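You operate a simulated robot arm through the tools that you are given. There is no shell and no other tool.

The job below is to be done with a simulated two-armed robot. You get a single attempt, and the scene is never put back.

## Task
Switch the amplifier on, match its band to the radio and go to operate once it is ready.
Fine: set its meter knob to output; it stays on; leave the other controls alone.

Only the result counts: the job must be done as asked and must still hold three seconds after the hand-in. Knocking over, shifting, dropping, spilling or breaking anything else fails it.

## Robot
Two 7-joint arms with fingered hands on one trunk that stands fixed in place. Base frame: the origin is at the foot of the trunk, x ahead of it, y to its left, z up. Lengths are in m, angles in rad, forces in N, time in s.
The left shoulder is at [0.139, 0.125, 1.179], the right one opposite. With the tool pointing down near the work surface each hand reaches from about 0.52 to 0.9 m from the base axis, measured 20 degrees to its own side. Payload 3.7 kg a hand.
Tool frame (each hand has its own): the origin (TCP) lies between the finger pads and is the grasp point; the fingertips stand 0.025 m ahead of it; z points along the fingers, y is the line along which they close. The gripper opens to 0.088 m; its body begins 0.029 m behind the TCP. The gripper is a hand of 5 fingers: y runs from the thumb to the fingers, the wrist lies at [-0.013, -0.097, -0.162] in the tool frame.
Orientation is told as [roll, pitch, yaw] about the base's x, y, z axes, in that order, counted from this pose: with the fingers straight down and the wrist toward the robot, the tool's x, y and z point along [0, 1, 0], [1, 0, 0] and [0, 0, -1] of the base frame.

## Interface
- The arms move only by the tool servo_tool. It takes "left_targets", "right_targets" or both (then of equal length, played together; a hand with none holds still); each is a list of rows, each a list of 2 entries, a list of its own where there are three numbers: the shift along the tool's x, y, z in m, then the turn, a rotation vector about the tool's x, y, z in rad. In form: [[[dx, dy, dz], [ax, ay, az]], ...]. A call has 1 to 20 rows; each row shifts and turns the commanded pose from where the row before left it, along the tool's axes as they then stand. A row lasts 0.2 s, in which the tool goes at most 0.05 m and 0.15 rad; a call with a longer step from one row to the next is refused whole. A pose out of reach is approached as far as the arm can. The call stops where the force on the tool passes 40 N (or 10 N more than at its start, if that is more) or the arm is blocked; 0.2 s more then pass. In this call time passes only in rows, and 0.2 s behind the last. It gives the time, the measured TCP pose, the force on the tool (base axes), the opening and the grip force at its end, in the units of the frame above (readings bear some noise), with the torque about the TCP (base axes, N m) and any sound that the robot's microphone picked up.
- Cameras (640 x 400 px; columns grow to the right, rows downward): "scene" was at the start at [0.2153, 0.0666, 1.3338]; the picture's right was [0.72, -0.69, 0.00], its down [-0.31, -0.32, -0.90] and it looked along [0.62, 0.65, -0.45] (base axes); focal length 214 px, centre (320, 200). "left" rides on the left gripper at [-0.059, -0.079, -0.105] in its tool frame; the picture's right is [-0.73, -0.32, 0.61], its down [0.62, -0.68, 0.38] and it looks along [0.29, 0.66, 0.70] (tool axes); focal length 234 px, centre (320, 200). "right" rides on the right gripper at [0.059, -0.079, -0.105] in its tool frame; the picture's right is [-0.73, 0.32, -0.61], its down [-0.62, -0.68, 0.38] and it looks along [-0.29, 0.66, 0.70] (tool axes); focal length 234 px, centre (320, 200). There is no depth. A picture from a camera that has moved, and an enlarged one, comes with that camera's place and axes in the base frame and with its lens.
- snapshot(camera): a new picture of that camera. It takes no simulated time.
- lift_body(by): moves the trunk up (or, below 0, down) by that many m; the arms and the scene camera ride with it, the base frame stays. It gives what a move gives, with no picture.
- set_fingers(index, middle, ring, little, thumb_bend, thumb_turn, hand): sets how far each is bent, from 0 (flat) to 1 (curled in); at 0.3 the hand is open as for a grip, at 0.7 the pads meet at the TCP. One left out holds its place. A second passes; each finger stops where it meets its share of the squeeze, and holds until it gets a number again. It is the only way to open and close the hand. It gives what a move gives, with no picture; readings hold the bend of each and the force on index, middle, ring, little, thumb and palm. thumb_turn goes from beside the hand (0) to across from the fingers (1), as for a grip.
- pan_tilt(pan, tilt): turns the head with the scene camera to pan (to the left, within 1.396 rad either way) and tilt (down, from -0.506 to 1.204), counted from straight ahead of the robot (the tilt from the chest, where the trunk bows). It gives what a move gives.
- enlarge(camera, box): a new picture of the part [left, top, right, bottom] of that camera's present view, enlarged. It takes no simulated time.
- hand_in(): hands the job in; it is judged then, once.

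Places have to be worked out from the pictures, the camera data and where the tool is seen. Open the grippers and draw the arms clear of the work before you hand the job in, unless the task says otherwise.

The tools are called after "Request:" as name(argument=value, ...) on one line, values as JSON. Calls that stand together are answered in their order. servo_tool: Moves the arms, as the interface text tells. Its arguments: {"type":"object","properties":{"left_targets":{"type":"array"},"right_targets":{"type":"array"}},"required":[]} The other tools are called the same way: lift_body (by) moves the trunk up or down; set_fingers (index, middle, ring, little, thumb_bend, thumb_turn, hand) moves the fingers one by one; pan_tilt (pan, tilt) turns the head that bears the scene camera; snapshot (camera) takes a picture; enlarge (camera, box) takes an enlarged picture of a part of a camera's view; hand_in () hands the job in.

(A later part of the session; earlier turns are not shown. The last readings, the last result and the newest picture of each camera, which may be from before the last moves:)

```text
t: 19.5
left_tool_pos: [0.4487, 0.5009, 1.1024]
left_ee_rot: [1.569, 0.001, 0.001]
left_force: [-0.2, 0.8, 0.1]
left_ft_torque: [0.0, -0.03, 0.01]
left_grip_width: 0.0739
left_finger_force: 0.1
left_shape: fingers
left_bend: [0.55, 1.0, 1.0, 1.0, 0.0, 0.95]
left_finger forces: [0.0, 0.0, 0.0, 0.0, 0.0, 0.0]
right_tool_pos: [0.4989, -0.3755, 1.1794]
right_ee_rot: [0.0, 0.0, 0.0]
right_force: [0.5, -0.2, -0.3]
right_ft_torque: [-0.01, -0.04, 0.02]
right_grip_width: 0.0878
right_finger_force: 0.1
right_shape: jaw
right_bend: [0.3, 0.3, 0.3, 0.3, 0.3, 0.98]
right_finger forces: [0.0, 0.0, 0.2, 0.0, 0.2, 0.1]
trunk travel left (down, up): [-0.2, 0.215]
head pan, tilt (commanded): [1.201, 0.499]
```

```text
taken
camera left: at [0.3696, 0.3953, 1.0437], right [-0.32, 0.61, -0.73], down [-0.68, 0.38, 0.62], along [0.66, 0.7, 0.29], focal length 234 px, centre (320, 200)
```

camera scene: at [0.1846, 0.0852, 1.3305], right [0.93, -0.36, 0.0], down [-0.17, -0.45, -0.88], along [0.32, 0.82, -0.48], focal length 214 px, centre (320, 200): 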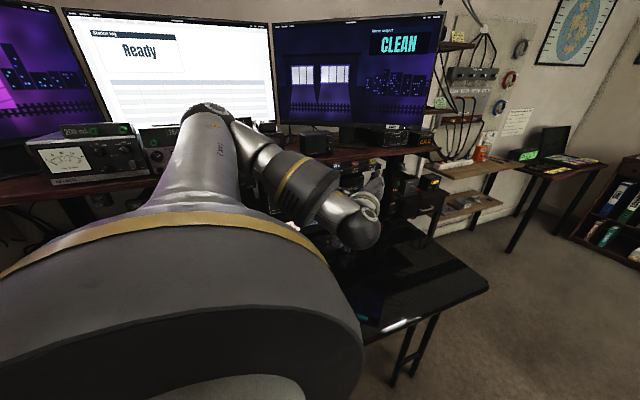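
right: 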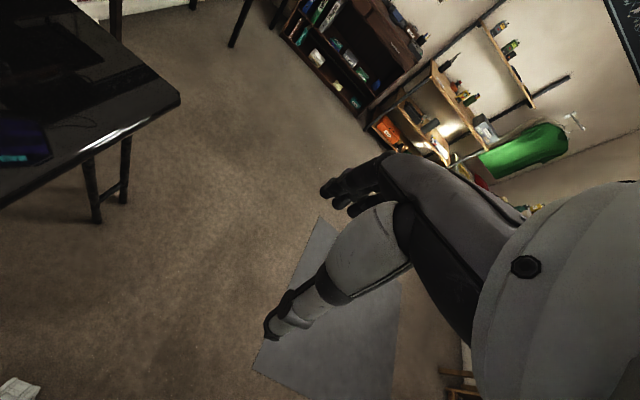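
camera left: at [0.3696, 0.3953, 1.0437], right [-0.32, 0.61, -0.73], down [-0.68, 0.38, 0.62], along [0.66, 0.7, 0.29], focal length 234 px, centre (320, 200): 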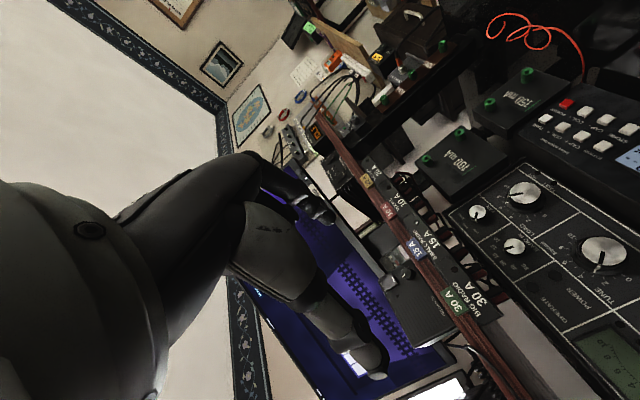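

Request:
enlarge(camera="left", box=[220, 130, 420, 390])

```text
1.54 times, centred on (320, 260) of left
camera zoom: at [0.3696, 0.3953, 1.0437], right [-0.32, 0.61, -0.73], down [-0.68, 0.38, 0.62], along [0.66, 0.7, 0.29], focal length 360 px, centre (320, 108)
```

zoom: 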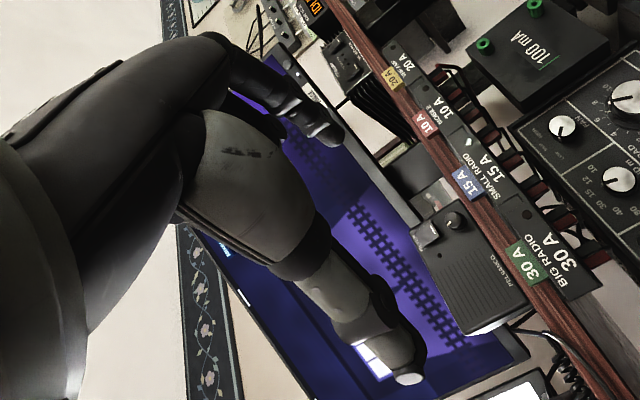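

The index tip is near tool [-0.008, 0.026, 0.024] at bend 0.55. I'll try the index straight to see which way it points and how far it reaches.

Request:
set_fingers(hand="left", index=0.0, thumb_bend=0.6)

Request:
snapshot(camera="left")

Request:
enlarge(camera="scene", box=[300, 130, 460, 250])

```text
t: 20.5
left_tool_pos: [0.4494, 0.5006, 1.1006]
left_ee_rot: [1.57, 0.0, 0.003]
left_force: [0.5, -0.1, 0.0]
left_ft_torque: [-0.02, 0.0, 0.01]
left_grip_width: 0.0872
left_finger_force: 0.0
left_shape: fingers
left_bend: [0.0, 1.0, 1.0, 1.0, 0.6, 1.0]
left_finger forces: [0.0, 0.0, 0.1, 0.0, 0.0, 0.0]
right_tool_pos: [0.4984, -0.3766, 1.179]
right_ee_rot: [0.0, 0.001, 0.0]
right_force: [-0.6, -0.1, 0.3]
right_ft_torque: [-0.01, 0.03, -0.01]
right_grip_width: 0.0875
right_finger_force: 0.1
right_shape: jaw
right_bend: [0.3, 0.3, 0.3, 0.3, 0.3, 0.98]
right_finger forces: [0.1, 0.1, 0.1, 0.1, 0.0, 0.1]
trunk travel left (down, up): [-0.2, 0.215]
head pan, tilt (commanded): [1.201, 0.499]
```

```text
taken
camera left: at [0.3696, 0.3953, 1.0437], right [-0.32, 0.61, -0.73], down [-0.68, 0.38, 0.62], along [0.66, 0.7, 0.29], focal length 234 px, centre (320, 200)
```

left: 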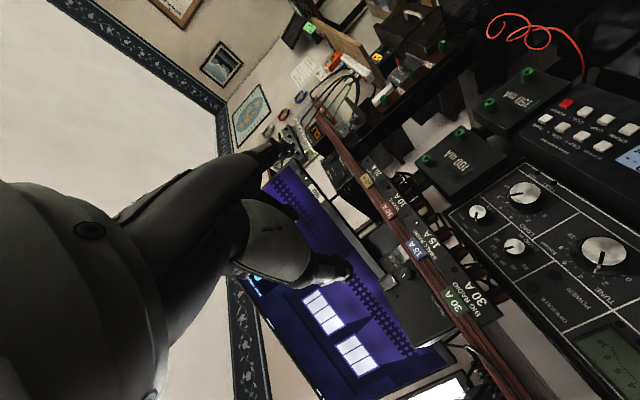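

```text
3.33 times, centred on (380, 190) of scene
camera zoom: at [0.1847, 0.0852, 1.3304], right [0.93, -0.36, 0.0], down [-0.17, -0.45, -0.88], along [0.32, 0.82, -0.48], focal length 715 px, centre (120, 233)
```

zoom: 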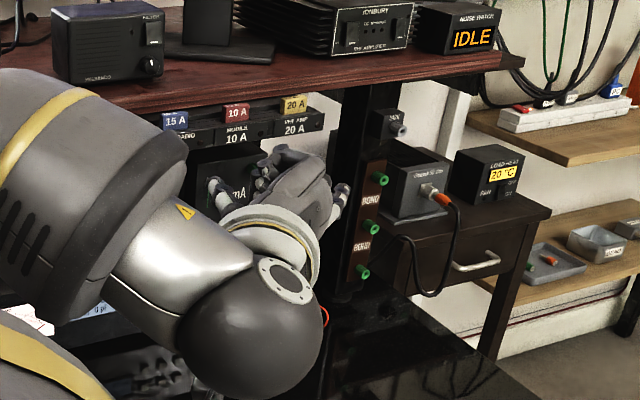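

The straight index points along tool (y+z)/√2 with the tip at about tool [-0.015, 0.088, 0.008]; the hand's long axis lies 45° between tool y and z. I'll turn the hand to a palm-down pointing pose aimed at +y (roll −90° about tool z, then pitch +0.61 about tool x), staying in free space.

Request:
servo_tool(left_targets=[[[0, 0, 0], [0, 0, -0.1428]], [[0, 0, 0], [0, 0, -0.1428]], [[0, 0, 0], [0, 0, -0.1428]], [[0, 0, 0], [0, 0, -0.1428]], [[0, 0, 0], [0, 0, -0.1428]], [[0, 0, 0], [0, 0, -0.1428]], [[0, 0, 0], [0, 0, -0.1428]], [[0, 0, 0], [0, 0, -0.1428]], [[0, 0, 0], [0, 0, -0.1428]], [[0, 0, 0], [0, 0, -0.1428]], [[0, 0, 0], [0, 0, -0.1428]], [[0, 0, 0], [0.122, 0, 0]], [[0, 0, 0], [0.122, 0, 0]], [[0, 0, 0], [0.122, 0, 0]], [[0, 0, 0], [0.122, 0, 0]], [[0, 0, 0], [0.122, 0, 0]]])

Request:
set_fingers(hand="left", thumb_bend=1.0)

Request:
snapshot(camera="left")

Request:
snapshot(camera="scene")

```text
t: 23.9
left_tool_pos: [0.3921, 0.5915, 1.1547]
left_ee_rot: [0.258, -0.95, 1.369]
left_force: [0.7, -0.1, 0.0]
left_ft_torque: [-0.01, -0.03, 0.01]
left_grip_width: 0.0871
left_finger_force: 0.0
left_shape: fingers
left_bend: [0.0, 1.0, 1.0, 1.0, 0.6, 1.0]
left_finger forces: [0.1, 0.0, 0.0, 0.0, 0.0, 0.1]
left hand out of reach, approached as far as the arm can: row 6, 7, 8, 9, 10, 11, 13, 14, 15, 16
right_tool_pos: [0.4989, -0.3769, 1.1795]
right_ee_rot: [0.0, 0.0, -0.002]
right_force: [1.1, 0.1, -0.2]
right_ft_torque: [-0.02, 0.01, 0.01]
right_grip_width: 0.0879
right_finger_force: 0.0
right_shape: jaw
right_bend: [0.3, 0.3, 0.3, 0.3, 0.3, 0.98]
right_finger forces: [0.0, 0.1, 0.0, 0.0, 0.0, 0.0]
trunk travel left (down, up): [-0.2, 0.215]
head pan, tilt (commanded): [1.201, 0.499]
```

```text
t: 24.9
left_tool_pos: [0.3921, 0.5905, 1.1537]
left_ee_rot: [0.257, -0.951, 1.369]
left_force: [0.4, 0.5, 0.6]
left_ft_torque: [0.0, 0.03, 0.0]
left_grip_width: 0.0363
left_finger_force: 0.1
left_shape: fingers
left_bend: [0.0, 1.0, 1.0, 1.0, 1.0, 1.0]
left_finger forces: [0.0, 0.1, 0.0, 0.0, 0.0, 0.0]
right_tool_pos: [0.4987, -0.3756, 1.179]
right_ee_rot: [-0.001, 0.001, 0.0]
right_force: [-0.4, -0.3, -0.2]
right_ft_torque: [0.0, 0.02, 0.02]
right_grip_width: 0.0877
right_finger_force: 0.0
right_shape: jaw
right_bend: [0.3, 0.3, 0.3, 0.3, 0.3, 0.98]
right_finger forces: [0.0, 0.0, 0.0, 0.1, 0.1, 0.1]
trunk travel left (down, up): [-0.2, 0.215]
head pan, tilt (commanded): [1.201, 0.499]
```

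```text
taken
camera left: at [0.4508, 0.4611, 1.1416], right [0.62, 0.32, -0.71], down [-0.73, -0.08, -0.68], along [-0.28, 0.94, 0.19], focal length 234 px, centre (320, 200)
```

left: 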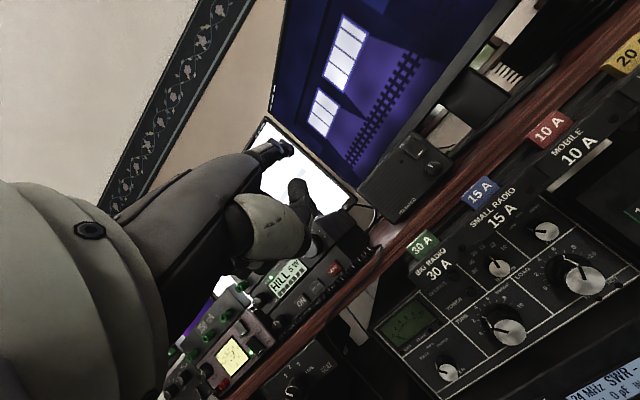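

```text
taken
camera scene: at [0.1847, 0.0852, 1.3304], right [0.93, -0.36, 0.0], down [-0.17, -0.45, -0.88], along [0.32, 0.82, -0.48], focal length 214 px, centre (320, 200)
```

scene: 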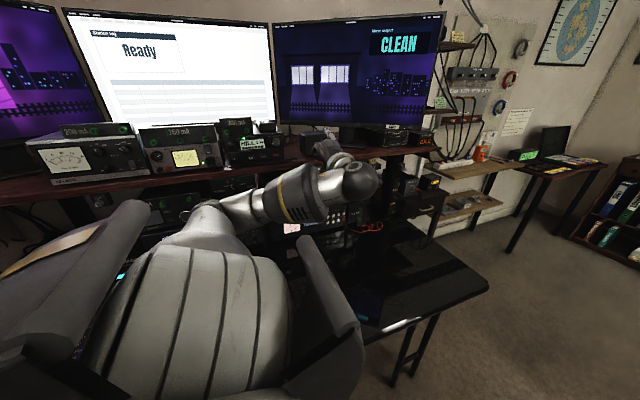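

The pose came out nearly as wanted (fingers along +y, tilted slightly up), with the TCP clipped to (0.392, 0.591, 1.154). I'll lower the hand straight down about 0.24 m in front of the shelf, keeping the fingertip at y≈0.65.

Request:
servo_tool(left_targets=[[[-0.0036, -0.0336, 0.023], [0, 0, 0]], [[-0.0036, -0.0336, 0.023], [0, 0, 0]], [[-0.0036, -0.0336, 0.023], [0, 0, 0]], [[-0.0036, -0.0336, 0.023], [0, 0, 0]], [[-0.0036, -0.0336, 0.023], [0, 0, 0]], [[-0.0036, -0.0336, 0.023], [0, 0, 0]]])

Request:
snapshot(camera="left")

Request:
snapshot(camera="scene")

```text
t: 26.3
left_tool_pos: [0.3638, 0.6218, 0.9183]
left_ee_rot: [0.262, -0.947, 1.368]
left_force: [0.7, -0.2, -0.4]
left_ft_torque: [-0.03, 0.0, 0.01]
left_grip_width: 0.0364
left_finger_force: 0.1
left_shape: fingers
left_bend: [0.0, 1.0, 1.0, 1.0, 1.0, 1.0]
left_finger forces: [0.0, 0.0, 0.0, 0.0, 0.1, 0.0]
left hand out of reach, approached as far as the arm can: row 3, 4, 5, 6
right_tool_pos: [0.4991, -0.3761, 1.1787]
right_ee_rot: [0.001, 0.003, 0.001]
right_force: [0.4, 1.2, 0.1]
right_ft_torque: [0.02, -0.01, 0.0]
right_grip_width: 0.0879
right_finger_force: 0.0
right_shape: jaw
right_bend: [0.3, 0.3, 0.3, 0.3, 0.3, 0.98]
right_finger forces: [0.0, 0.0, 0.0, 0.0, 0.1, 0.0]
trunk travel left (down, up): [-0.2, 0.215]
head pan, tilt (commanded): [1.201, 0.499]
```

```text
taken
camera left: at [0.4214, 0.4915, 0.9058], right [0.62, 0.32, -0.71], down [-0.73, -0.08, -0.68], along [-0.28, 0.94, 0.18], focal length 234 px, centre (320, 200)
```

left: 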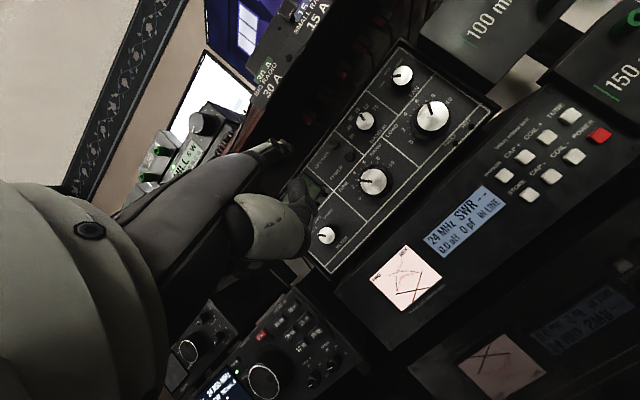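

```text
taken
camera scene: at [0.1856, 0.0854, 1.3301], right [0.93, -0.36, 0.0], down [-0.17, -0.45, -0.88], along [0.32, 0.82, -0.48], focal length 214 px, centre (320, 200)
```

scene: 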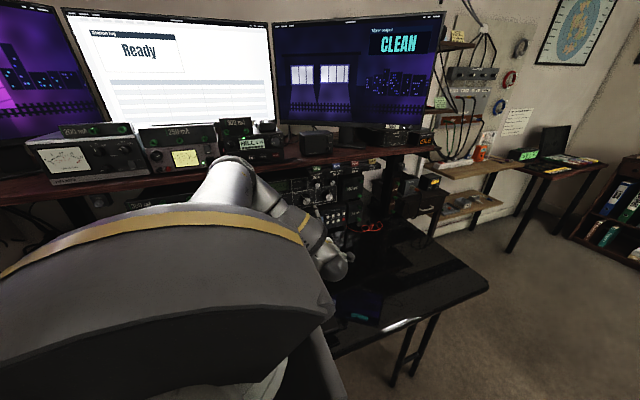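

The index now sits in front of the amp. I'll enlarge the left view around the fingertip and buttons.

Request:
enlarge(camera="left", box=[240, 90, 420, 220])

Request:
enlarge(camera="scene", box=[240, 140, 380, 260])

```text
3.08 times, centred on (330, 155) of left
camera zoom: at [0.4214, 0.4915, 0.9058], right [0.62, 0.32, -0.71], down [-0.73, -0.08, -0.68], along [-0.28, 0.94, 0.18], focal length 720 px, centre (289, 338)
```

zoom: 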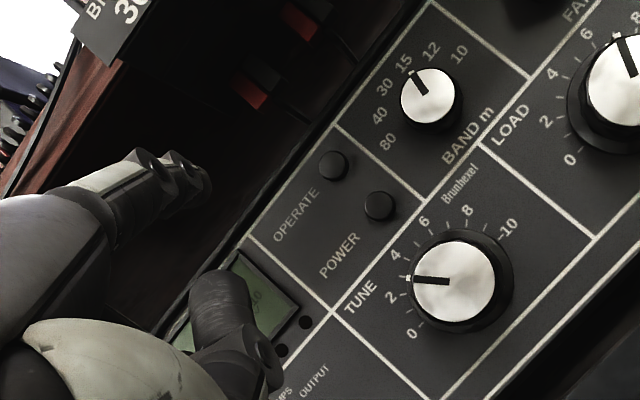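

```text
3.33 times, centred on (310, 200) of scene
camera zoom: at [0.1856, 0.0854, 1.3301], right [0.93, -0.36, 0.0], down [-0.17, -0.45, -0.88], along [0.32, 0.82, -0.48], focal length 715 px, centre (353, 200)
```

zoom: 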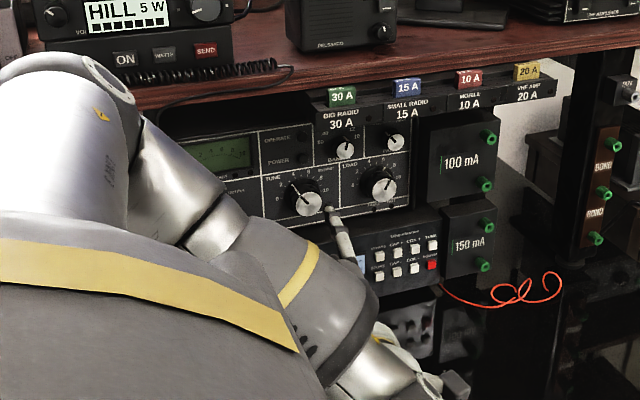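

POWER and OPERATE positions are confirmed at (0.400, 0.807, 0.974) and (0.400, 0.807, 1.002); the index tip is near (0.386, 0.68, 0.985). I'll open the thumb downward so it stays clear of the TUNE knob, then check.

Request:
set_fingers(hand="left", thumb_bend=0.3)

Request:
enlarge(camera="left", box=[200, 90, 440, 270])

```text
t: 27.3
left_tool_pos: [0.363, 0.6224, 0.9192]
left_ee_rot: [0.257, -0.948, 1.371]
left_force: [0.4, 0.7, -0.6]
left_ft_torque: [0.0, 0.01, 0.03]
left_grip_width: 0.118
left_finger_force: 0.0
left_shape: fingers
left_bend: [0.0, 1.0, 1.0, 1.0, 0.3, 0.98]
left_finger forces: [0.0, 0.0, 0.0, 0.0, 0.0, 0.0]
right_tool_pos: [0.499, -0.3758, 1.178]
right_ee_rot: [0.0, -0.001, 0.0]
right_force: [0.3, -0.3, -0.2]
right_ft_torque: [-0.01, -0.01, 0.03]
right_grip_width: 0.0878
right_finger_force: 0.0
right_shape: jaw
right_bend: [0.3, 0.3, 0.3, 0.3, 0.3, 0.98]
right_finger forces: [0.0, 0.1, 0.0, 0.1, 0.0, 0.0]
trunk travel left (down, up): [-0.2, 0.215]
head pan, tilt (commanded): [1.201, 0.499]
```

```text
2.22 times, centred on (320, 180) of left
camera zoom: at [0.4211, 0.4915, 0.907], right [0.62, 0.32, -0.71], down [-0.73, -0.08, -0.68], along [-0.28, 0.94, 0.18], focal length 520 px, centre (320, 244)
```

zoom: 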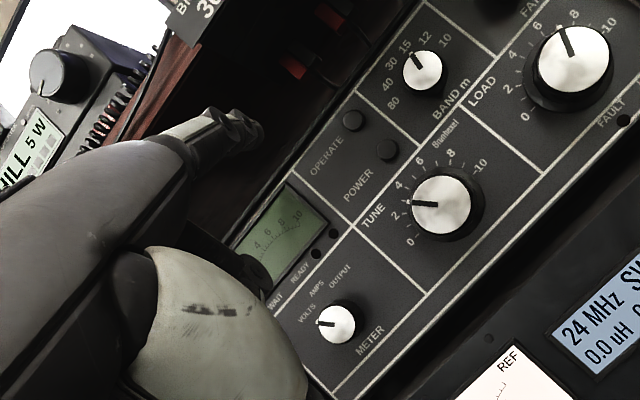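

Now I'll move the fingertip to about 3 cm in front of the POWER button.

Request:
servo_tool(left_targets=[[[-0.0055, 0.0156, 0.0277], [0, 0, 0]], [[-0.0055, 0.0156, 0.0277], [0, 0, 0]], [[-0.0055, 0.0156, 0.0277], [0, 0, 0]]])

Request:
enlarge(camera="left", box=[200, 90, 440, 270])

Request:
enlarge(camera="scene", box=[250, 140, 370, 230])

```text
t: 28.1
left_tool_pos: [0.3788, 0.7151, 0.9086]
left_ee_rot: [0.259, -0.95, 1.375]
left_force: [0.2, 0.4, 0.4]
left_ft_torque: [0.02, 0.0, 0.01]
left_grip_width: 0.1178
left_finger_force: 0.0
left_shape: fingers
left_bend: [0.0, 1.0, 1.0, 1.0, 0.3, 0.98]
left_finger forces: [0.1, 0.0, 0.0, 0.1, 0.0, 0.0]
right_tool_pos: [0.4982, -0.3758, 1.1797]
right_ee_rot: [0.0, -0.001, 0.0]
right_force: [-0.2, 0.6, -0.9]
right_ft_torque: [-0.01, -0.01, 0.0]
right_grip_width: 0.0878
right_finger_force: 0.0
right_shape: jaw
right_bend: [0.3, 0.3, 0.3, 0.3, 0.3, 0.98]
right_finger forces: [0.0, 0.1, 0.1, 0.1, 0.0, 0.1]
trunk travel left (down, up): [-0.2, 0.215]
head pan, tilt (commanded): [1.201, 0.499]
```

```text
2.22 times, centred on (320, 180) of left
camera zoom: at [0.4382, 0.5858, 0.8946], right [0.62, 0.33, -0.71], down [-0.73, -0.08, -0.68], along [-0.28, 0.94, 0.19], focal length 520 px, centre (320, 244)
```

zoom: 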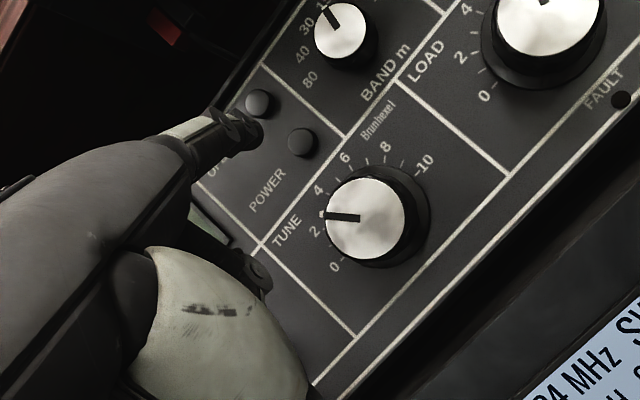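

```text
4.44 times, centred on (310, 185) of scene
camera zoom: at [0.1848, 0.0855, 1.3304], right [0.93, -0.36, 0.0], down [-0.17, -0.45, -0.88], along [0.32, 0.82, -0.48], focal length 953 px, centre (364, 267)
```

zoom: 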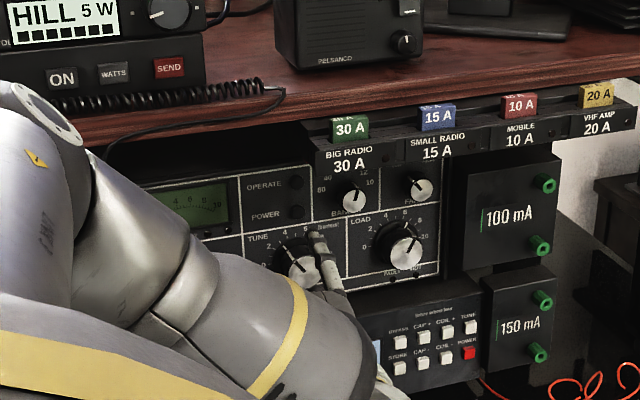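

The tip is at about (0.402, 0.758, 0.976), well aligned with POWER; about 5 cm to go. I'll advance 4 cm, then look again.

Request:
servo_tool(left_targets=[[[0.0007, 0.011, 0.0169], [0, 0, 0]], [[0.0007, 0.011, 0.0169], [0, 0, 0]]])

Request:
enlarge(camera="left", box=[200, 60, 440, 240])

Request:
enlarge(camera="scene", box=[260, 150, 350, 220])

```text
t: 28.7
left_tool_pos: [0.3774, 0.7563, 0.9073]
left_ee_rot: [0.257, -0.949, 1.372]
left_force: [-1.1, 0.1, -0.5]
left_ft_torque: [0.01, -0.01, -0.02]
left_grip_width: 0.1177
left_finger_force: 0.1
left_shape: fingers
left_bend: [0.0, 1.0, 1.0, 1.0, 0.3, 0.98]
left_finger forces: [0.0, 0.1, 0.0, 0.1, 0.0, 0.0]
right_tool_pos: [0.4991, -0.3754, 1.1789]
right_ee_rot: [0.0, 0.001, 0.0]
right_force: [-0.2, 0.7, -0.8]
right_ft_torque: [-0.01, 0.01, -0.01]
right_grip_width: 0.0878
right_finger_force: 0.1
right_shape: jaw
right_bend: [0.3, 0.3, 0.3, 0.3, 0.3, 0.98]
right_finger forces: [0.0, 0.0, 0.1, 0.0, 0.0, 0.1]
trunk travel left (down, up): [-0.2, 0.215]
head pan, tilt (commanded): [1.201, 0.499]
```

```text
2.22 times, centred on (320, 150) of left
camera zoom: at [0.4364, 0.6264, 0.8948], right [0.62, 0.32, -0.71], down [-0.73, -0.08, -0.68], along [-0.28, 0.94, 0.19], focal length 520 px, centre (320, 311)
```

zoom: 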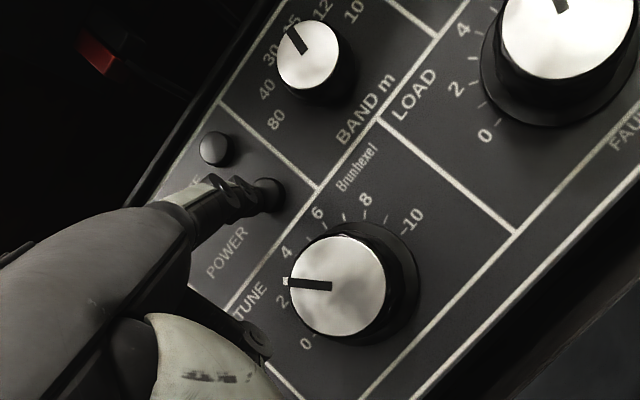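

```text
5.71 times, centred on (305, 185) of scene
camera zoom: at [0.1847, 0.0852, 1.3304], right [0.93, -0.36, 0.0], down [-0.17, -0.45, -0.88], along [0.32, 0.82, -0.48], focal length 1226 px, centre (406, 286)
```

zoom: 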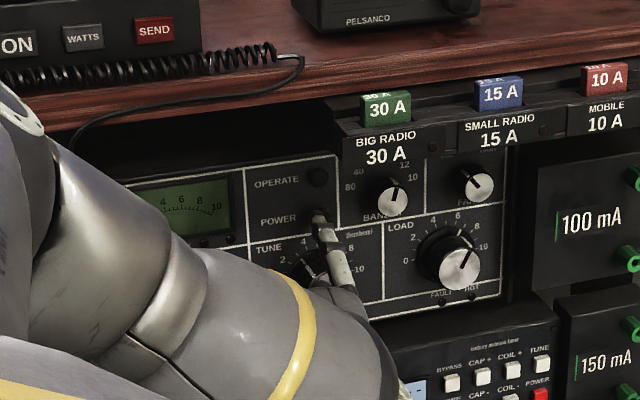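

The fingertip covers the POWER button and is nearly touching. I'll push forward in small steps, watching force and sound.

Request:
servo_tool(left_targets=[[[0, 0.0023, 0.0033], [0, 0, 0]], [[0, 0.0023, 0.0033], [0, 0, 0]]])

Request:
enlarge(camera="left", box=[200, 60, 440, 240])

Request:
enlarge(camera="scene", box=[260, 150, 350, 220])

```text
t: 29.3
left_tool_pos: [0.378, 0.7628, 0.9077]
left_ee_rot: [0.261, -0.947, 1.368]
left_force: [-1.6, -12.2, -3.5]
left_ft_torque: [0.77, -0.07, -0.19]
left_grip_width: 0.1186
left_finger_force: 6.3
left_shape: fingers
left_bend: [0.0, 1.0, 1.0, 1.0, 0.3, 0.98]
left_finger forces: [12.7, 0.1, 0.1, 0.0, 0.0, 0.0]
right_tool_pos: [0.4985, -0.3777, 1.1788]
right_ee_rot: [0.002, 0.0, -0.001]
right_force: [-0.1, 0.5, 0.2]
right_ft_torque: [-0.01, -0.02, 0.01]
right_grip_width: 0.0877
right_finger_force: 0.1
right_shape: jaw
right_bend: [0.3, 0.3, 0.3, 0.3, 0.3, 0.98]
right_finger forces: [0.0, 0.0, 0.0, 0.0, 0.1, 0.0]
trunk travel left (down, up): [-0.2, 0.215]
head pan, tilt (commanded): [1.201, 0.499]
heard: click
```

```text
2.22 times, centred on (320, 150) of left
camera zoom: at [0.4371, 0.6332, 0.8942], right [0.62, 0.32, -0.71], down [-0.73, -0.08, -0.68], along [-0.28, 0.94, 0.19], focal length 520 px, centre (320, 311)
```

zoom: 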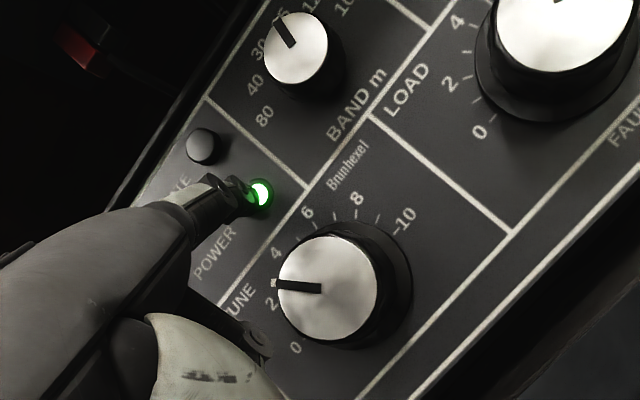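

```text
5.71 times, centred on (305, 185) of scene
camera zoom: at [0.1848, 0.084, 1.3304], right [0.93, -0.36, 0.0], down [-0.17, -0.45, -0.88], along [0.32, 0.82, -0.48], focal length 1226 px, centre (406, 286)
```

zoom: 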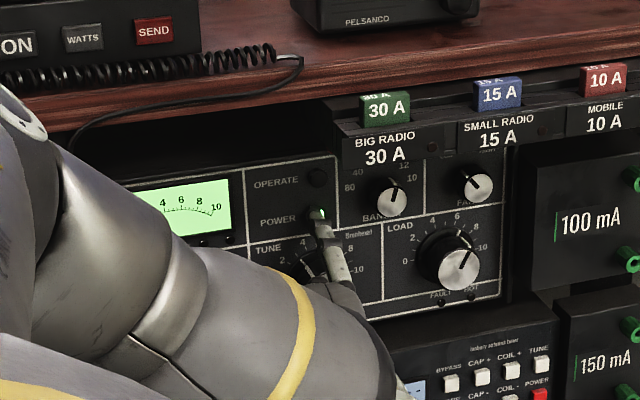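

POWER clicked, the green lamp and meter light are on. I'll withdraw the finger straight back 10 cm.

Request:
servo_tool(left_targets=[[[0, -0.0191, -0.0274], [0, 0, 0]], [[0, -0.0191, -0.0274], [0, 0, 0]], [[0, -0.0191, -0.0274], [0, 0, 0]]])

Request:
set_fingers(hand="left", index=0.4, middle=0.4, ring=1.0, little=1.0, thumb_bend=0.4, thumb_turn=1.0)

Request:
snapshot(camera="left")

Request:
snapshot(camera="scene")

```text
t: 30.1
left_tool_pos: [0.3788, 0.6645, 0.908]
left_ee_rot: [0.258, -0.951, 1.374]
left_force: [-0.6, -0.3, -0.1]
left_ft_torque: [0.02, 0.03, 0.02]
left_grip_width: 0.1181
left_finger_force: 0.1
left_shape: fingers
left_bend: [0.0, 1.0, 1.0, 1.0, 0.3, 0.98]
left_finger forces: [0.0, 0.0, 0.1, 0.0, 0.0, 0.0]
right_tool_pos: [0.4983, -0.3761, 1.1789]
right_ee_rot: [-0.001, 0.0, -0.001]
right_force: [0.2, -0.5, -0.2]
right_ft_torque: [-0.02, 0.03, 0.01]
right_grip_width: 0.0877
right_finger_force: 0.1
right_shape: jaw
right_bend: [0.3, 0.3, 0.3, 0.3, 0.3, 0.98]
right_finger forces: [0.0, 0.1, 0.1, 0.0, 0.1, 0.0]
trunk travel left (down, up): [-0.2, 0.215]
head pan, tilt (commanded): [1.201, 0.499]
```

```text
t: 31.1
left_tool_pos: [0.3782, 0.6643, 0.9083]
left_ee_rot: [0.258, -0.95, 1.374]
left_force: [0.0, 0.4, 0.4]
left_ft_torque: [0.0, 0.0, 0.04]
left_grip_width: 0.0641
left_finger_force: 0.0
left_shape: fingers
left_bend: [0.4, 0.4, 1.0, 1.0, 0.4, 0.99]
left_finger forces: [0.0, 0.0, 0.0, 0.0, 0.0, 0.1]
right_tool_pos: [0.4976, -0.3756, 1.1792]
right_ee_rot: [0.0, -0.002, 0.0]
right_force: [0.1, -0.1, 0.1]
right_ft_torque: [0.05, 0.0, -0.01]
right_grip_width: 0.0875
right_finger_force: 0.0
right_shape: jaw
right_bend: [0.3, 0.3, 0.3, 0.3, 0.3, 0.98]
right_finger forces: [0.0, 0.0, 0.1, 0.1, 0.0, 0.0]
trunk travel left (down, up): [-0.2, 0.215]
head pan, tilt (commanded): [1.201, 0.499]
```

```text
taken
camera left: at [0.4366, 0.5349, 0.8942], right [0.62, 0.32, -0.71], down [-0.73, -0.08, -0.68], along [-0.28, 0.94, 0.19], focal length 234 px, centre (320, 200)
```

left: 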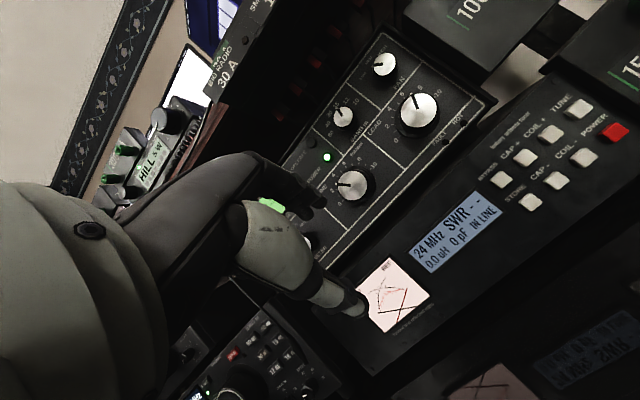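

```text
taken
camera scene: at [0.1847, 0.0852, 1.3304], right [0.93, -0.36, 0.0], down [-0.17, -0.45, -0.88], along [0.32, 0.82, -0.48], focal length 214 px, centre (320, 200)
```

scene: 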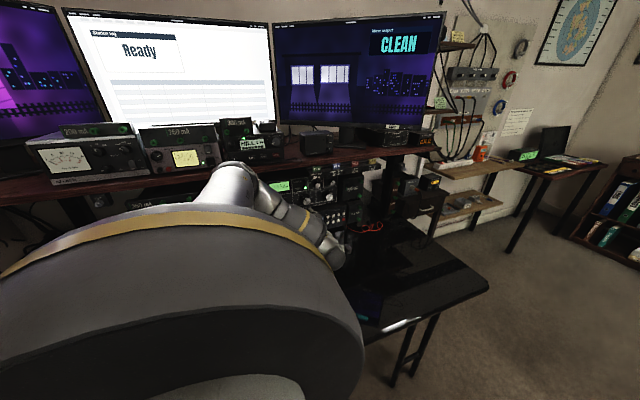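

Power lamp stays on and the meter is lit. Next I'll rotate the hand about a fixed axis so the fingers point at the panel with the thumb to the left (grip pose for the knobs), staying at this distance.

Request:
servo_tool(left_targets=[[[0, 0, 0], [-0.0317, 0.0375, 0.1224]], [[0, 0, 0], [-0.0317, 0.0375, 0.1224]], [[0, 0, 0], [-0.0317, 0.0375, 0.1224]], [[0, 0, 0], [-0.0317, 0.0375, 0.1224]], [[0, 0, 0], [-0.0317, 0.0375, 0.1224]], [[0, 0, 0], [-0.0317, 0.0375, 0.1224]], [[0, 0, 0], [-0.0317, 0.0375, 0.1224]]])

Request:
snapshot(camera="left")

Request:
snapshot(camera="scene")

```text
t: 32.7
left_tool_pos: [0.3793, 0.6647, 0.908]
left_ee_rot: [1.265, -0.467, 0.343]
left_force: [1.4, 0.6, 0.3]
left_ft_torque: [0.0, -0.01, -0.03]
left_grip_width: 0.0639
left_finger_force: 0.1
left_shape: fingers
left_bend: [0.4, 0.4, 1.0, 1.0, 0.4, 0.99]
left_finger forces: [0.0, 0.0, 0.0, 0.1, 0.0, 0.1]
right_tool_pos: [0.4988, -0.376, 1.1792]
right_ee_rot: [0.0, -0.001, -0.001]
right_force: [-0.6, -0.1, 0.9]
right_ft_torque: [0.01, -0.01, 0.0]
right_grip_width: 0.0878
right_finger_force: 0.0
right_shape: jaw
right_bend: [0.3, 0.3, 0.3, 0.3, 0.3, 0.98]
right_finger forces: [0.1, 0.0, 0.0, 0.0, 0.0, 0.0]
trunk travel left (down, up): [-0.2, 0.215]
head pan, tilt (commanded): [1.201, 0.499]
```

```text
taken
camera left: at [0.3624, 0.5346, 0.8504], right [-0.02, 0.38, -0.93], down [-0.96, 0.24, 0.12], along [0.27, 0.89, 0.36], focal length 234 px, centre (320, 200)
```

left: 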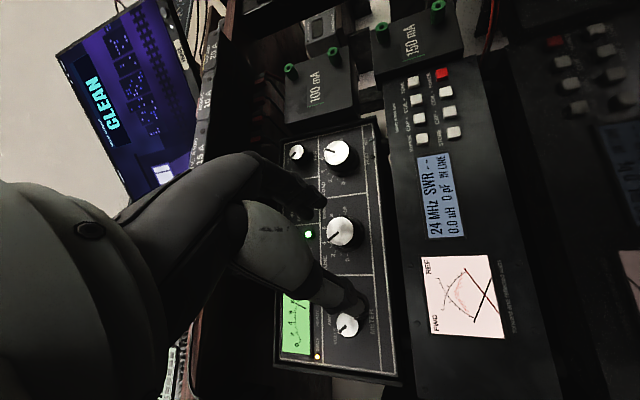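

```text
taken
camera scene: at [0.1847, 0.0852, 1.3305], right [0.93, -0.36, 0.0], down [-0.17, -0.45, -0.88], along [0.32, 0.82, -0.48], focal length 214 px, centre (320, 200)
```

scene: 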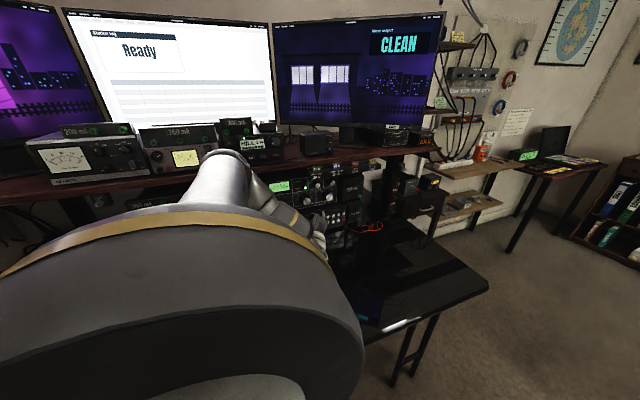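

Halfway round with no reach problem, and the amber WAIT lamp is lit. I'll complete the rotation.

Request:
servo_tool(left_targets=[[[0, 0, 0], [-0.0317, 0.0375, 0.1224]], [[0, 0, 0], [-0.0317, 0.0375, 0.1224]], [[0, 0, 0], [-0.0317, 0.0375, 0.1224]], [[0, 0, 0], [-0.0317, 0.0375, 0.1224]], [[0, 0, 0], [-0.0317, 0.0375, 0.1224]], [[0, 0, 0], [-0.0317, 0.0375, 0.1224]], [[0, 0, 0], [-0.0317, 0.0375, 0.1224]]])

Request:
snapshot(camera="left")

Request:
snapshot(camera="scene")

```text
t: 34.3
left_tool_pos: [0.38, 0.6654, 0.9072]
left_ee_rot: [1.57, 0.35, 0.002]
left_force: [-1.1, -0.4, 0.5]
left_ft_torque: [0.03, -0.01, -0.03]
left_grip_width: 0.0641
left_finger_force: 0.0
left_shape: fingers
left_bend: [0.4, 0.4, 1.0, 1.0, 0.4, 0.99]
left_finger forces: [0.1, 0.0, 0.0, 0.0, 0.0, 0.1]
right_tool_pos: [0.4979, -0.3763, 1.1782]
right_ee_rot: [0.0, 0.001, 0.001]
right_force: [0.5, 0.4, 0.5]
right_ft_torque: [-0.04, -0.03, -0.01]
right_grip_width: 0.0876
right_finger_force: 0.0
right_shape: jaw
right_bend: [0.3, 0.3, 0.3, 0.3, 0.3, 0.98]
right_finger forces: [0.1, 0.0, 0.0, 0.0, 0.0, 0.0]
trunk travel left (down, up): [-0.2, 0.215]
head pan, tilt (commanded): [1.201, 0.499]
```

```text
taken
camera left: at [0.2846, 0.5606, 0.8799], right [-0.55, 0.6, -0.57], down [-0.43, 0.38, 0.82], along [0.71, 0.7, 0.04], focal length 234 px, centre (320, 200)
```

left: 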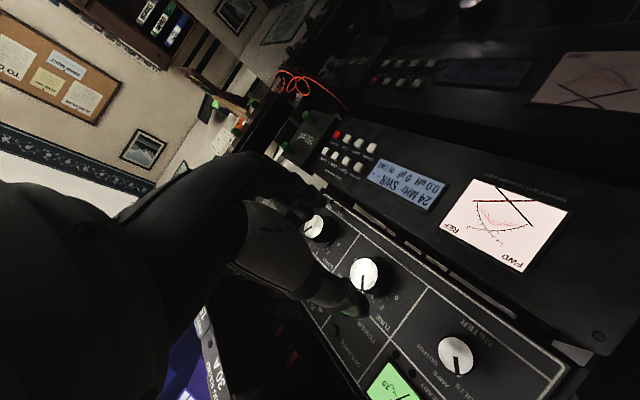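

```text
taken
camera scene: at [0.1847, 0.0851, 1.3305], right [0.93, -0.36, 0.0], down [-0.17, -0.45, -0.88], along [0.32, 0.82, -0.48], focal length 214 px, centre (320, 200)
```

scene: 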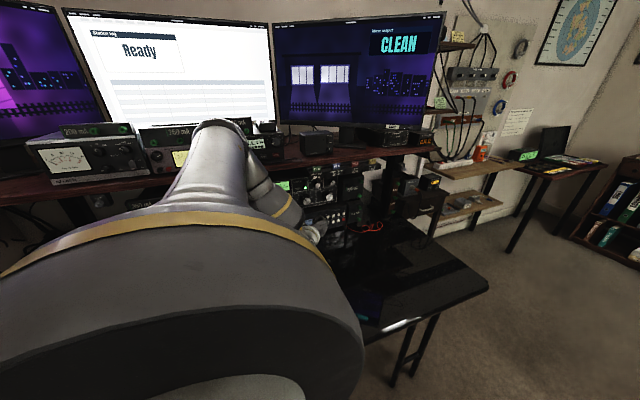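

The hand is now in the grip pose (β=20°, fingers toward the panel). For the BAND knob I'll narrow the opening to stay clear of FAN and move to a standoff in front of BAND at (0.4465, 0.70, 0.983).

Request:
set_fingers(hand="left", index=0.5, middle=0.5, thumb_bend=0.5)

Request:
servo_tool(left_targets=[[[0.0314, 0.0122, 0.0117], [0, 0, 0]], [[0.0314, 0.0122, 0.0117], [0, 0, 0]], [[0.0314, 0.0122, 0.0117], [0, 0, 0]]])

Request:
snapshot(camera="left")

Request:
enlarge(camera="scene", box=[240, 130, 400, 250])

```text
t: 35.3
left_tool_pos: [0.3801, 0.6662, 0.9062]
left_ee_rot: [1.569, 0.349, 0.003]
left_force: [-0.5, -0.5, -0.4]
left_ft_torque: [0.03, 0.0, -0.02]
left_grip_width: 0.0422
left_finger_force: 0.0
left_shape: fingers
left_bend: [0.5, 0.5, 1.0, 1.0, 0.5, 1.0]
left_finger forces: [0.0, 0.0, 0.0, 0.0, 0.0, 0.1]
right_tool_pos: [0.4991, -0.3763, 1.1802]
right_ee_rot: [-0.001, 0.002, 0.001]
right_force: [0.4, -0.5, 0.2]
right_ft_torque: [0.0, 0.01, -0.01]
right_grip_width: 0.0875
right_finger_force: 0.0
right_shape: jaw
right_bend: [0.3, 0.3, 0.3, 0.3, 0.3, 0.98]
right_finger forces: [0.1, 0.1, 0.1, 0.1, 0.0, 0.0]
trunk travel left (down, up): [-0.2, 0.215]
head pan, tilt (commanded): [1.201, 0.499]
```

```text
t: 36.1
left_tool_pos: [0.4445, 0.7013, 0.982]
left_ee_rot: [1.571, 0.348, 0.003]
left_force: [-0.2, 0.1, -0.1]
left_ft_torque: [-0.01, 0.01, -0.01]
left_grip_width: 0.0419
left_finger_force: 0.1
left_shape: fingers
left_bend: [0.5, 0.5, 1.0, 1.0, 0.5, 1.0]
left_finger forces: [0.0, 0.0, 0.0, 0.1, 0.0, 0.1]
right_tool_pos: [0.4996, -0.3755, 1.1792]
right_ee_rot: [0.0, 0.001, -0.001]
right_force: [0.1, -1.0, 0.6]
right_ft_torque: [-0.01, 0.03, 0.01]
right_grip_width: 0.0875
right_finger_force: 0.0
right_shape: jaw
right_bend: [0.3, 0.3, 0.3, 0.3, 0.3, 0.98]
right_finger forces: [0.0, 0.1, 0.0, 0.0, 0.1, 0.0]
trunk travel left (down, up): [-0.2, 0.215]
head pan, tilt (commanded): [1.201, 0.499]
```

```text
taken
camera left: at [0.3505, 0.5964, 0.9545], right [-0.55, 0.6, -0.57], down [-0.43, 0.38, 0.82], along [0.71, 0.7, 0.05], focal length 234 px, centre (320, 200)
```

left: 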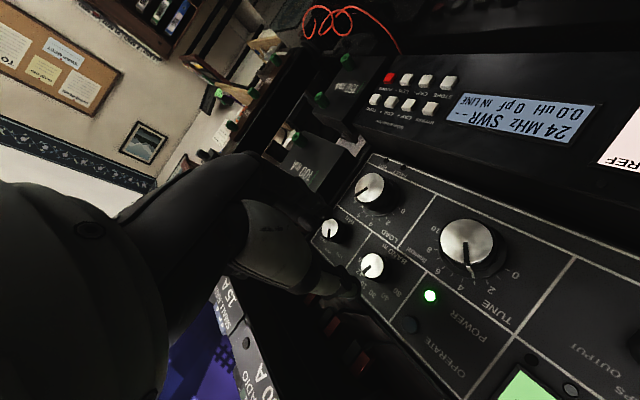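

```text
3.33 times, centred on (320, 190) of scene
camera zoom: at [0.1847, 0.0851, 1.3304], right [0.93, -0.36, 0.0], down [-0.17, -0.45, -0.88], along [0.32, 0.82, -0.48], focal length 715 px, centre (320, 233)
```

zoom: 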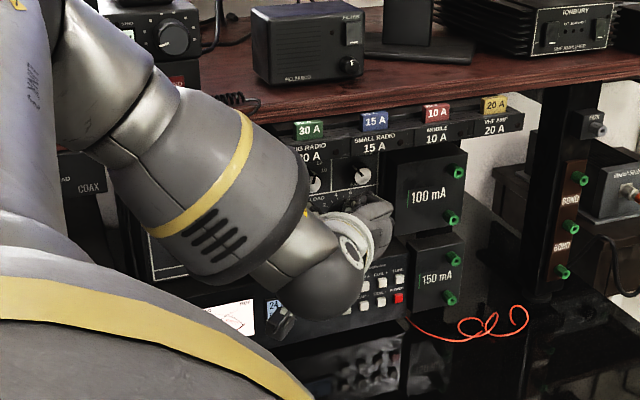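

Request:
enlarge(camera="left", box=[230, 150, 450, 350])

```text
2.00 times, centred on (340, 250) of left
camera zoom: at [0.3505, 0.5964, 0.9545], right [-0.55, 0.6, -0.57], down [-0.43, 0.38, 0.82], along [0.71, 0.7, 0.05], focal length 468 px, centre (280, 100)
```

zoom: 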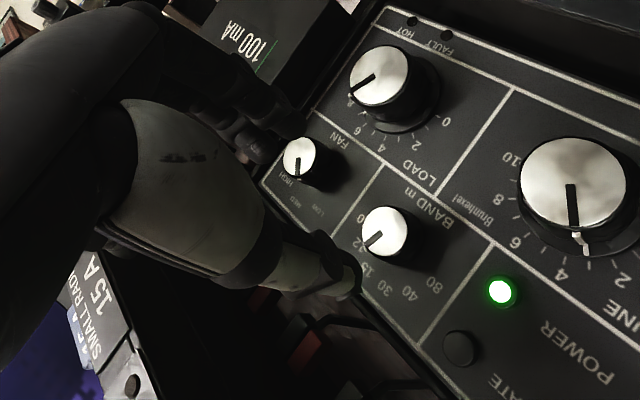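

The TCP axis points at the BAND cap within about 3 mm. I'll advance 4.5 cm with a small correction and recheck.

Request:
servo_tool(left_targets=[[[0.0012, 0.0003, 0.0225], [0, 0, 0]], [[0.0012, 0.0003, 0.0225], [0, 0, 0]]])

Request:
enlarge(camera="left", box=[230, 130, 450, 330])

```text
t: 36.7
left_tool_pos: [0.4458, 0.7472, 0.9848]
left_ee_rot: [1.567, 0.348, 0.002]
left_force: [-0.2, 0.5, -0.6]
left_ft_torque: [0.01, -0.03, -0.01]
left_grip_width: 0.0418
left_finger_force: 0.1
left_shape: fingers
left_bend: [0.5, 0.5, 1.0, 1.0, 0.5, 1.0]
left_finger forces: [0.1, 0.0, 0.1, 0.0, 0.1, 0.0]
right_tool_pos: [0.4989, -0.3761, 1.1792]
right_ee_rot: [0.001, -0.001, -0.001]
right_force: [0.0, -0.1, 0.2]
right_ft_torque: [0.0, 0.0, -0.01]
right_grip_width: 0.0877
right_finger_force: 0.2
right_shape: jaw
right_bend: [0.3, 0.3, 0.3, 0.3, 0.3, 0.98]
right_finger forces: [0.0, 0.1, 0.0, 0.0, 0.0, 0.0]
trunk travel left (down, up): [-0.2, 0.215]
head pan, tilt (commanded): [1.201, 0.499]
```

```text
2.00 times, centred on (340, 230) of left
camera zoom: at [0.3524, 0.6427, 0.9568], right [-0.55, 0.6, -0.57], down [-0.43, 0.38, 0.82], along [0.71, 0.7, 0.05], focal length 468 px, centre (280, 140)
```

zoom: 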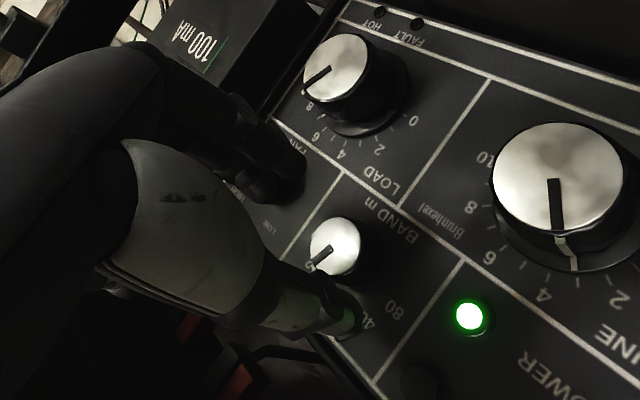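

The knob lies exactly on the grip axis. I'll advance another 2.5 cm so the pads surround the knob.

Request:
servo_tool(left_targets=[[[0, 0, 0.0125], [0, 0, 0]], [[0, 0, 0.0125], [0, 0, 0]]])

Request:
enlarge(camera="left", box=[230, 130, 450, 330])

Request:
enlarge(camera="scene", box=[260, 140, 380, 230])

```text
t: 37.3
left_tool_pos: [0.4463, 0.7722, 0.9848]
left_ee_rot: [1.57, 0.349, 0.003]
left_force: [0.7, -0.2, -0.7]
left_ft_torque: [-0.01, -0.05, 0.01]
left_grip_width: 0.042
left_finger_force: 0.1
left_shape: fingers
left_bend: [0.5, 0.5, 1.0, 1.0, 0.5, 1.0]
left_finger forces: [0.0, 0.0, 0.0, 0.1, 0.0, 0.1]
right_tool_pos: [0.4976, -0.377, 1.1789]
right_ee_rot: [0.001, 0.0, -0.001]
right_force: [-0.5, 0.1, 0.4]
right_ft_torque: [0.02, -0.01, 0.02]
right_grip_width: 0.0877
right_finger_force: 0.1
right_shape: jaw
right_bend: [0.3, 0.3, 0.3, 0.3, 0.3, 0.98]
right_finger forces: [0.1, 0.0, 0.0, 0.1, 0.0, 0.0]
trunk travel left (down, up): [-0.2, 0.215]
head pan, tilt (commanded): [1.201, 0.499]
```

```text
2.00 times, centred on (340, 230) of left
camera zoom: at [0.3525, 0.6675, 0.9576], right [-0.55, 0.6, -0.57], down [-0.43, 0.38, 0.82], along [0.71, 0.7, 0.05], focal length 468 px, centre (280, 140)
```

zoom: 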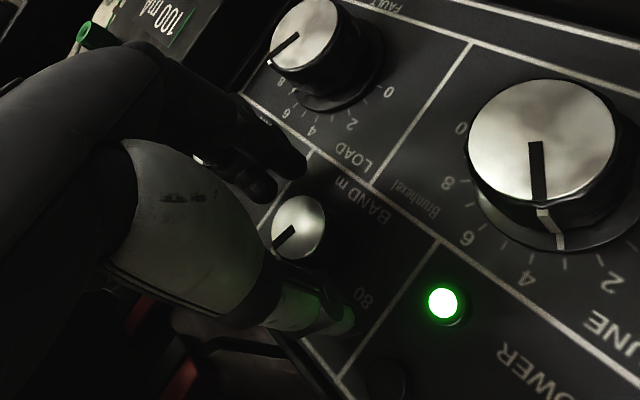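

```text
4.44 times, centred on (320, 185) of scene
camera zoom: at [0.1848, 0.0853, 1.3304], right [0.93, -0.36, 0.0], down [-0.17, -0.45, -0.88], along [0.32, 0.82, -0.48], focal length 953 px, centre (320, 267)
```

zoom: 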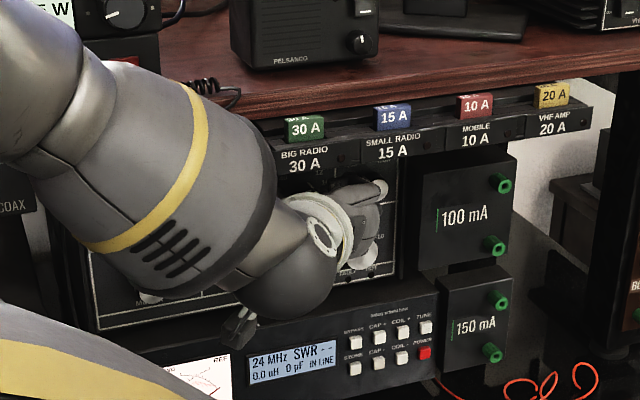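

The knob is between index and thumb with no contact yet. I'll go 4 mm deeper and close the fingers on it.

Request:
servo_tool(left_targets=[[[0, 0, 0.004], [0, 0, 0]]])

Request:
set_fingers(hand="left", index=0.7, middle=0.7, thumb_bend=0.7)

Request:
enlarge(camera="left", box=[230, 130, 450, 330])

```text
t: 37.7
left_tool_pos: [0.4474, 0.7765, 0.984]
left_ee_rot: [1.568, 0.349, 0.002]
left_force: [0.1, 0.2, -0.5]
left_ft_torque: [-0.03, 0.01, -0.01]
left_grip_width: 0.0424
left_finger_force: 0.1
left_shape: fingers
left_bend: [0.5, 0.5, 1.0, 1.0, 0.5, 1.0]
left_finger forces: [0.0, 0.0, 0.0, 0.0, 0.1, 0.1]
right_tool_pos: [0.4988, -0.3761, 1.1793]
right_ee_rot: [0.0, -0.001, 0.001]
right_force: [0.1, -0.1, -0.7]
right_ft_torque: [0.01, 0.02, 0.0]
right_grip_width: 0.0879
right_finger_force: 0.0
right_shape: jaw
right_bend: [0.3, 0.3, 0.3, 0.3, 0.3, 0.98]
right_finger forces: [0.0, 0.0, 0.0, 0.0, 0.0, 0.1]
trunk travel left (down, up): [-0.2, 0.215]
head pan, tilt (commanded): [1.201, 0.499]
```

```text
t: 38.7
left_tool_pos: [0.4469, 0.7757, 0.984]
left_ee_rot: [1.569, 0.349, 0.001]
left_force: [4.3, -0.7, -1.2]
left_ft_torque: [-0.03, -0.02, -0.13]
left_grip_width: 0.0168
left_finger_force: 7.0
left_shape: fingers
left_bend: [0.61, 0.65, 1.0, 1.0, 0.63, 1.0]
left_finger forces: [5.2, 4.5, 0.0, 0.1, 4.9, 0.0]
right_tool_pos: [0.4986, -0.376, 1.1787]
right_ee_rot: [0.0, 0.001, 0.001]
right_force: [0.7, -0.1, 0.1]
right_ft_torque: [0.02, 0.0, -0.01]
right_grip_width: 0.0879
right_finger_force: 0.0
right_shape: jaw
right_bend: [0.3, 0.3, 0.3, 0.3, 0.3, 0.98]
right_finger forces: [0.0, 0.0, 0.0, 0.1, 0.0, 0.0]
trunk travel left (down, up): [-0.2, 0.215]
head pan, tilt (commanded): [1.201, 0.499]
```

```text
2.00 times, centred on (340, 230) of left
camera zoom: at [0.353, 0.6711, 0.9572], right [-0.55, 0.6, -0.57], down [-0.43, 0.38, 0.82], along [0.71, 0.7, 0.05], focal length 468 px, centre (280, 140)
```

zoom: 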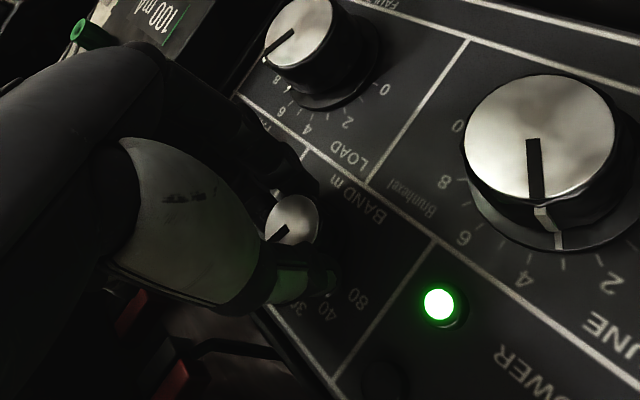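

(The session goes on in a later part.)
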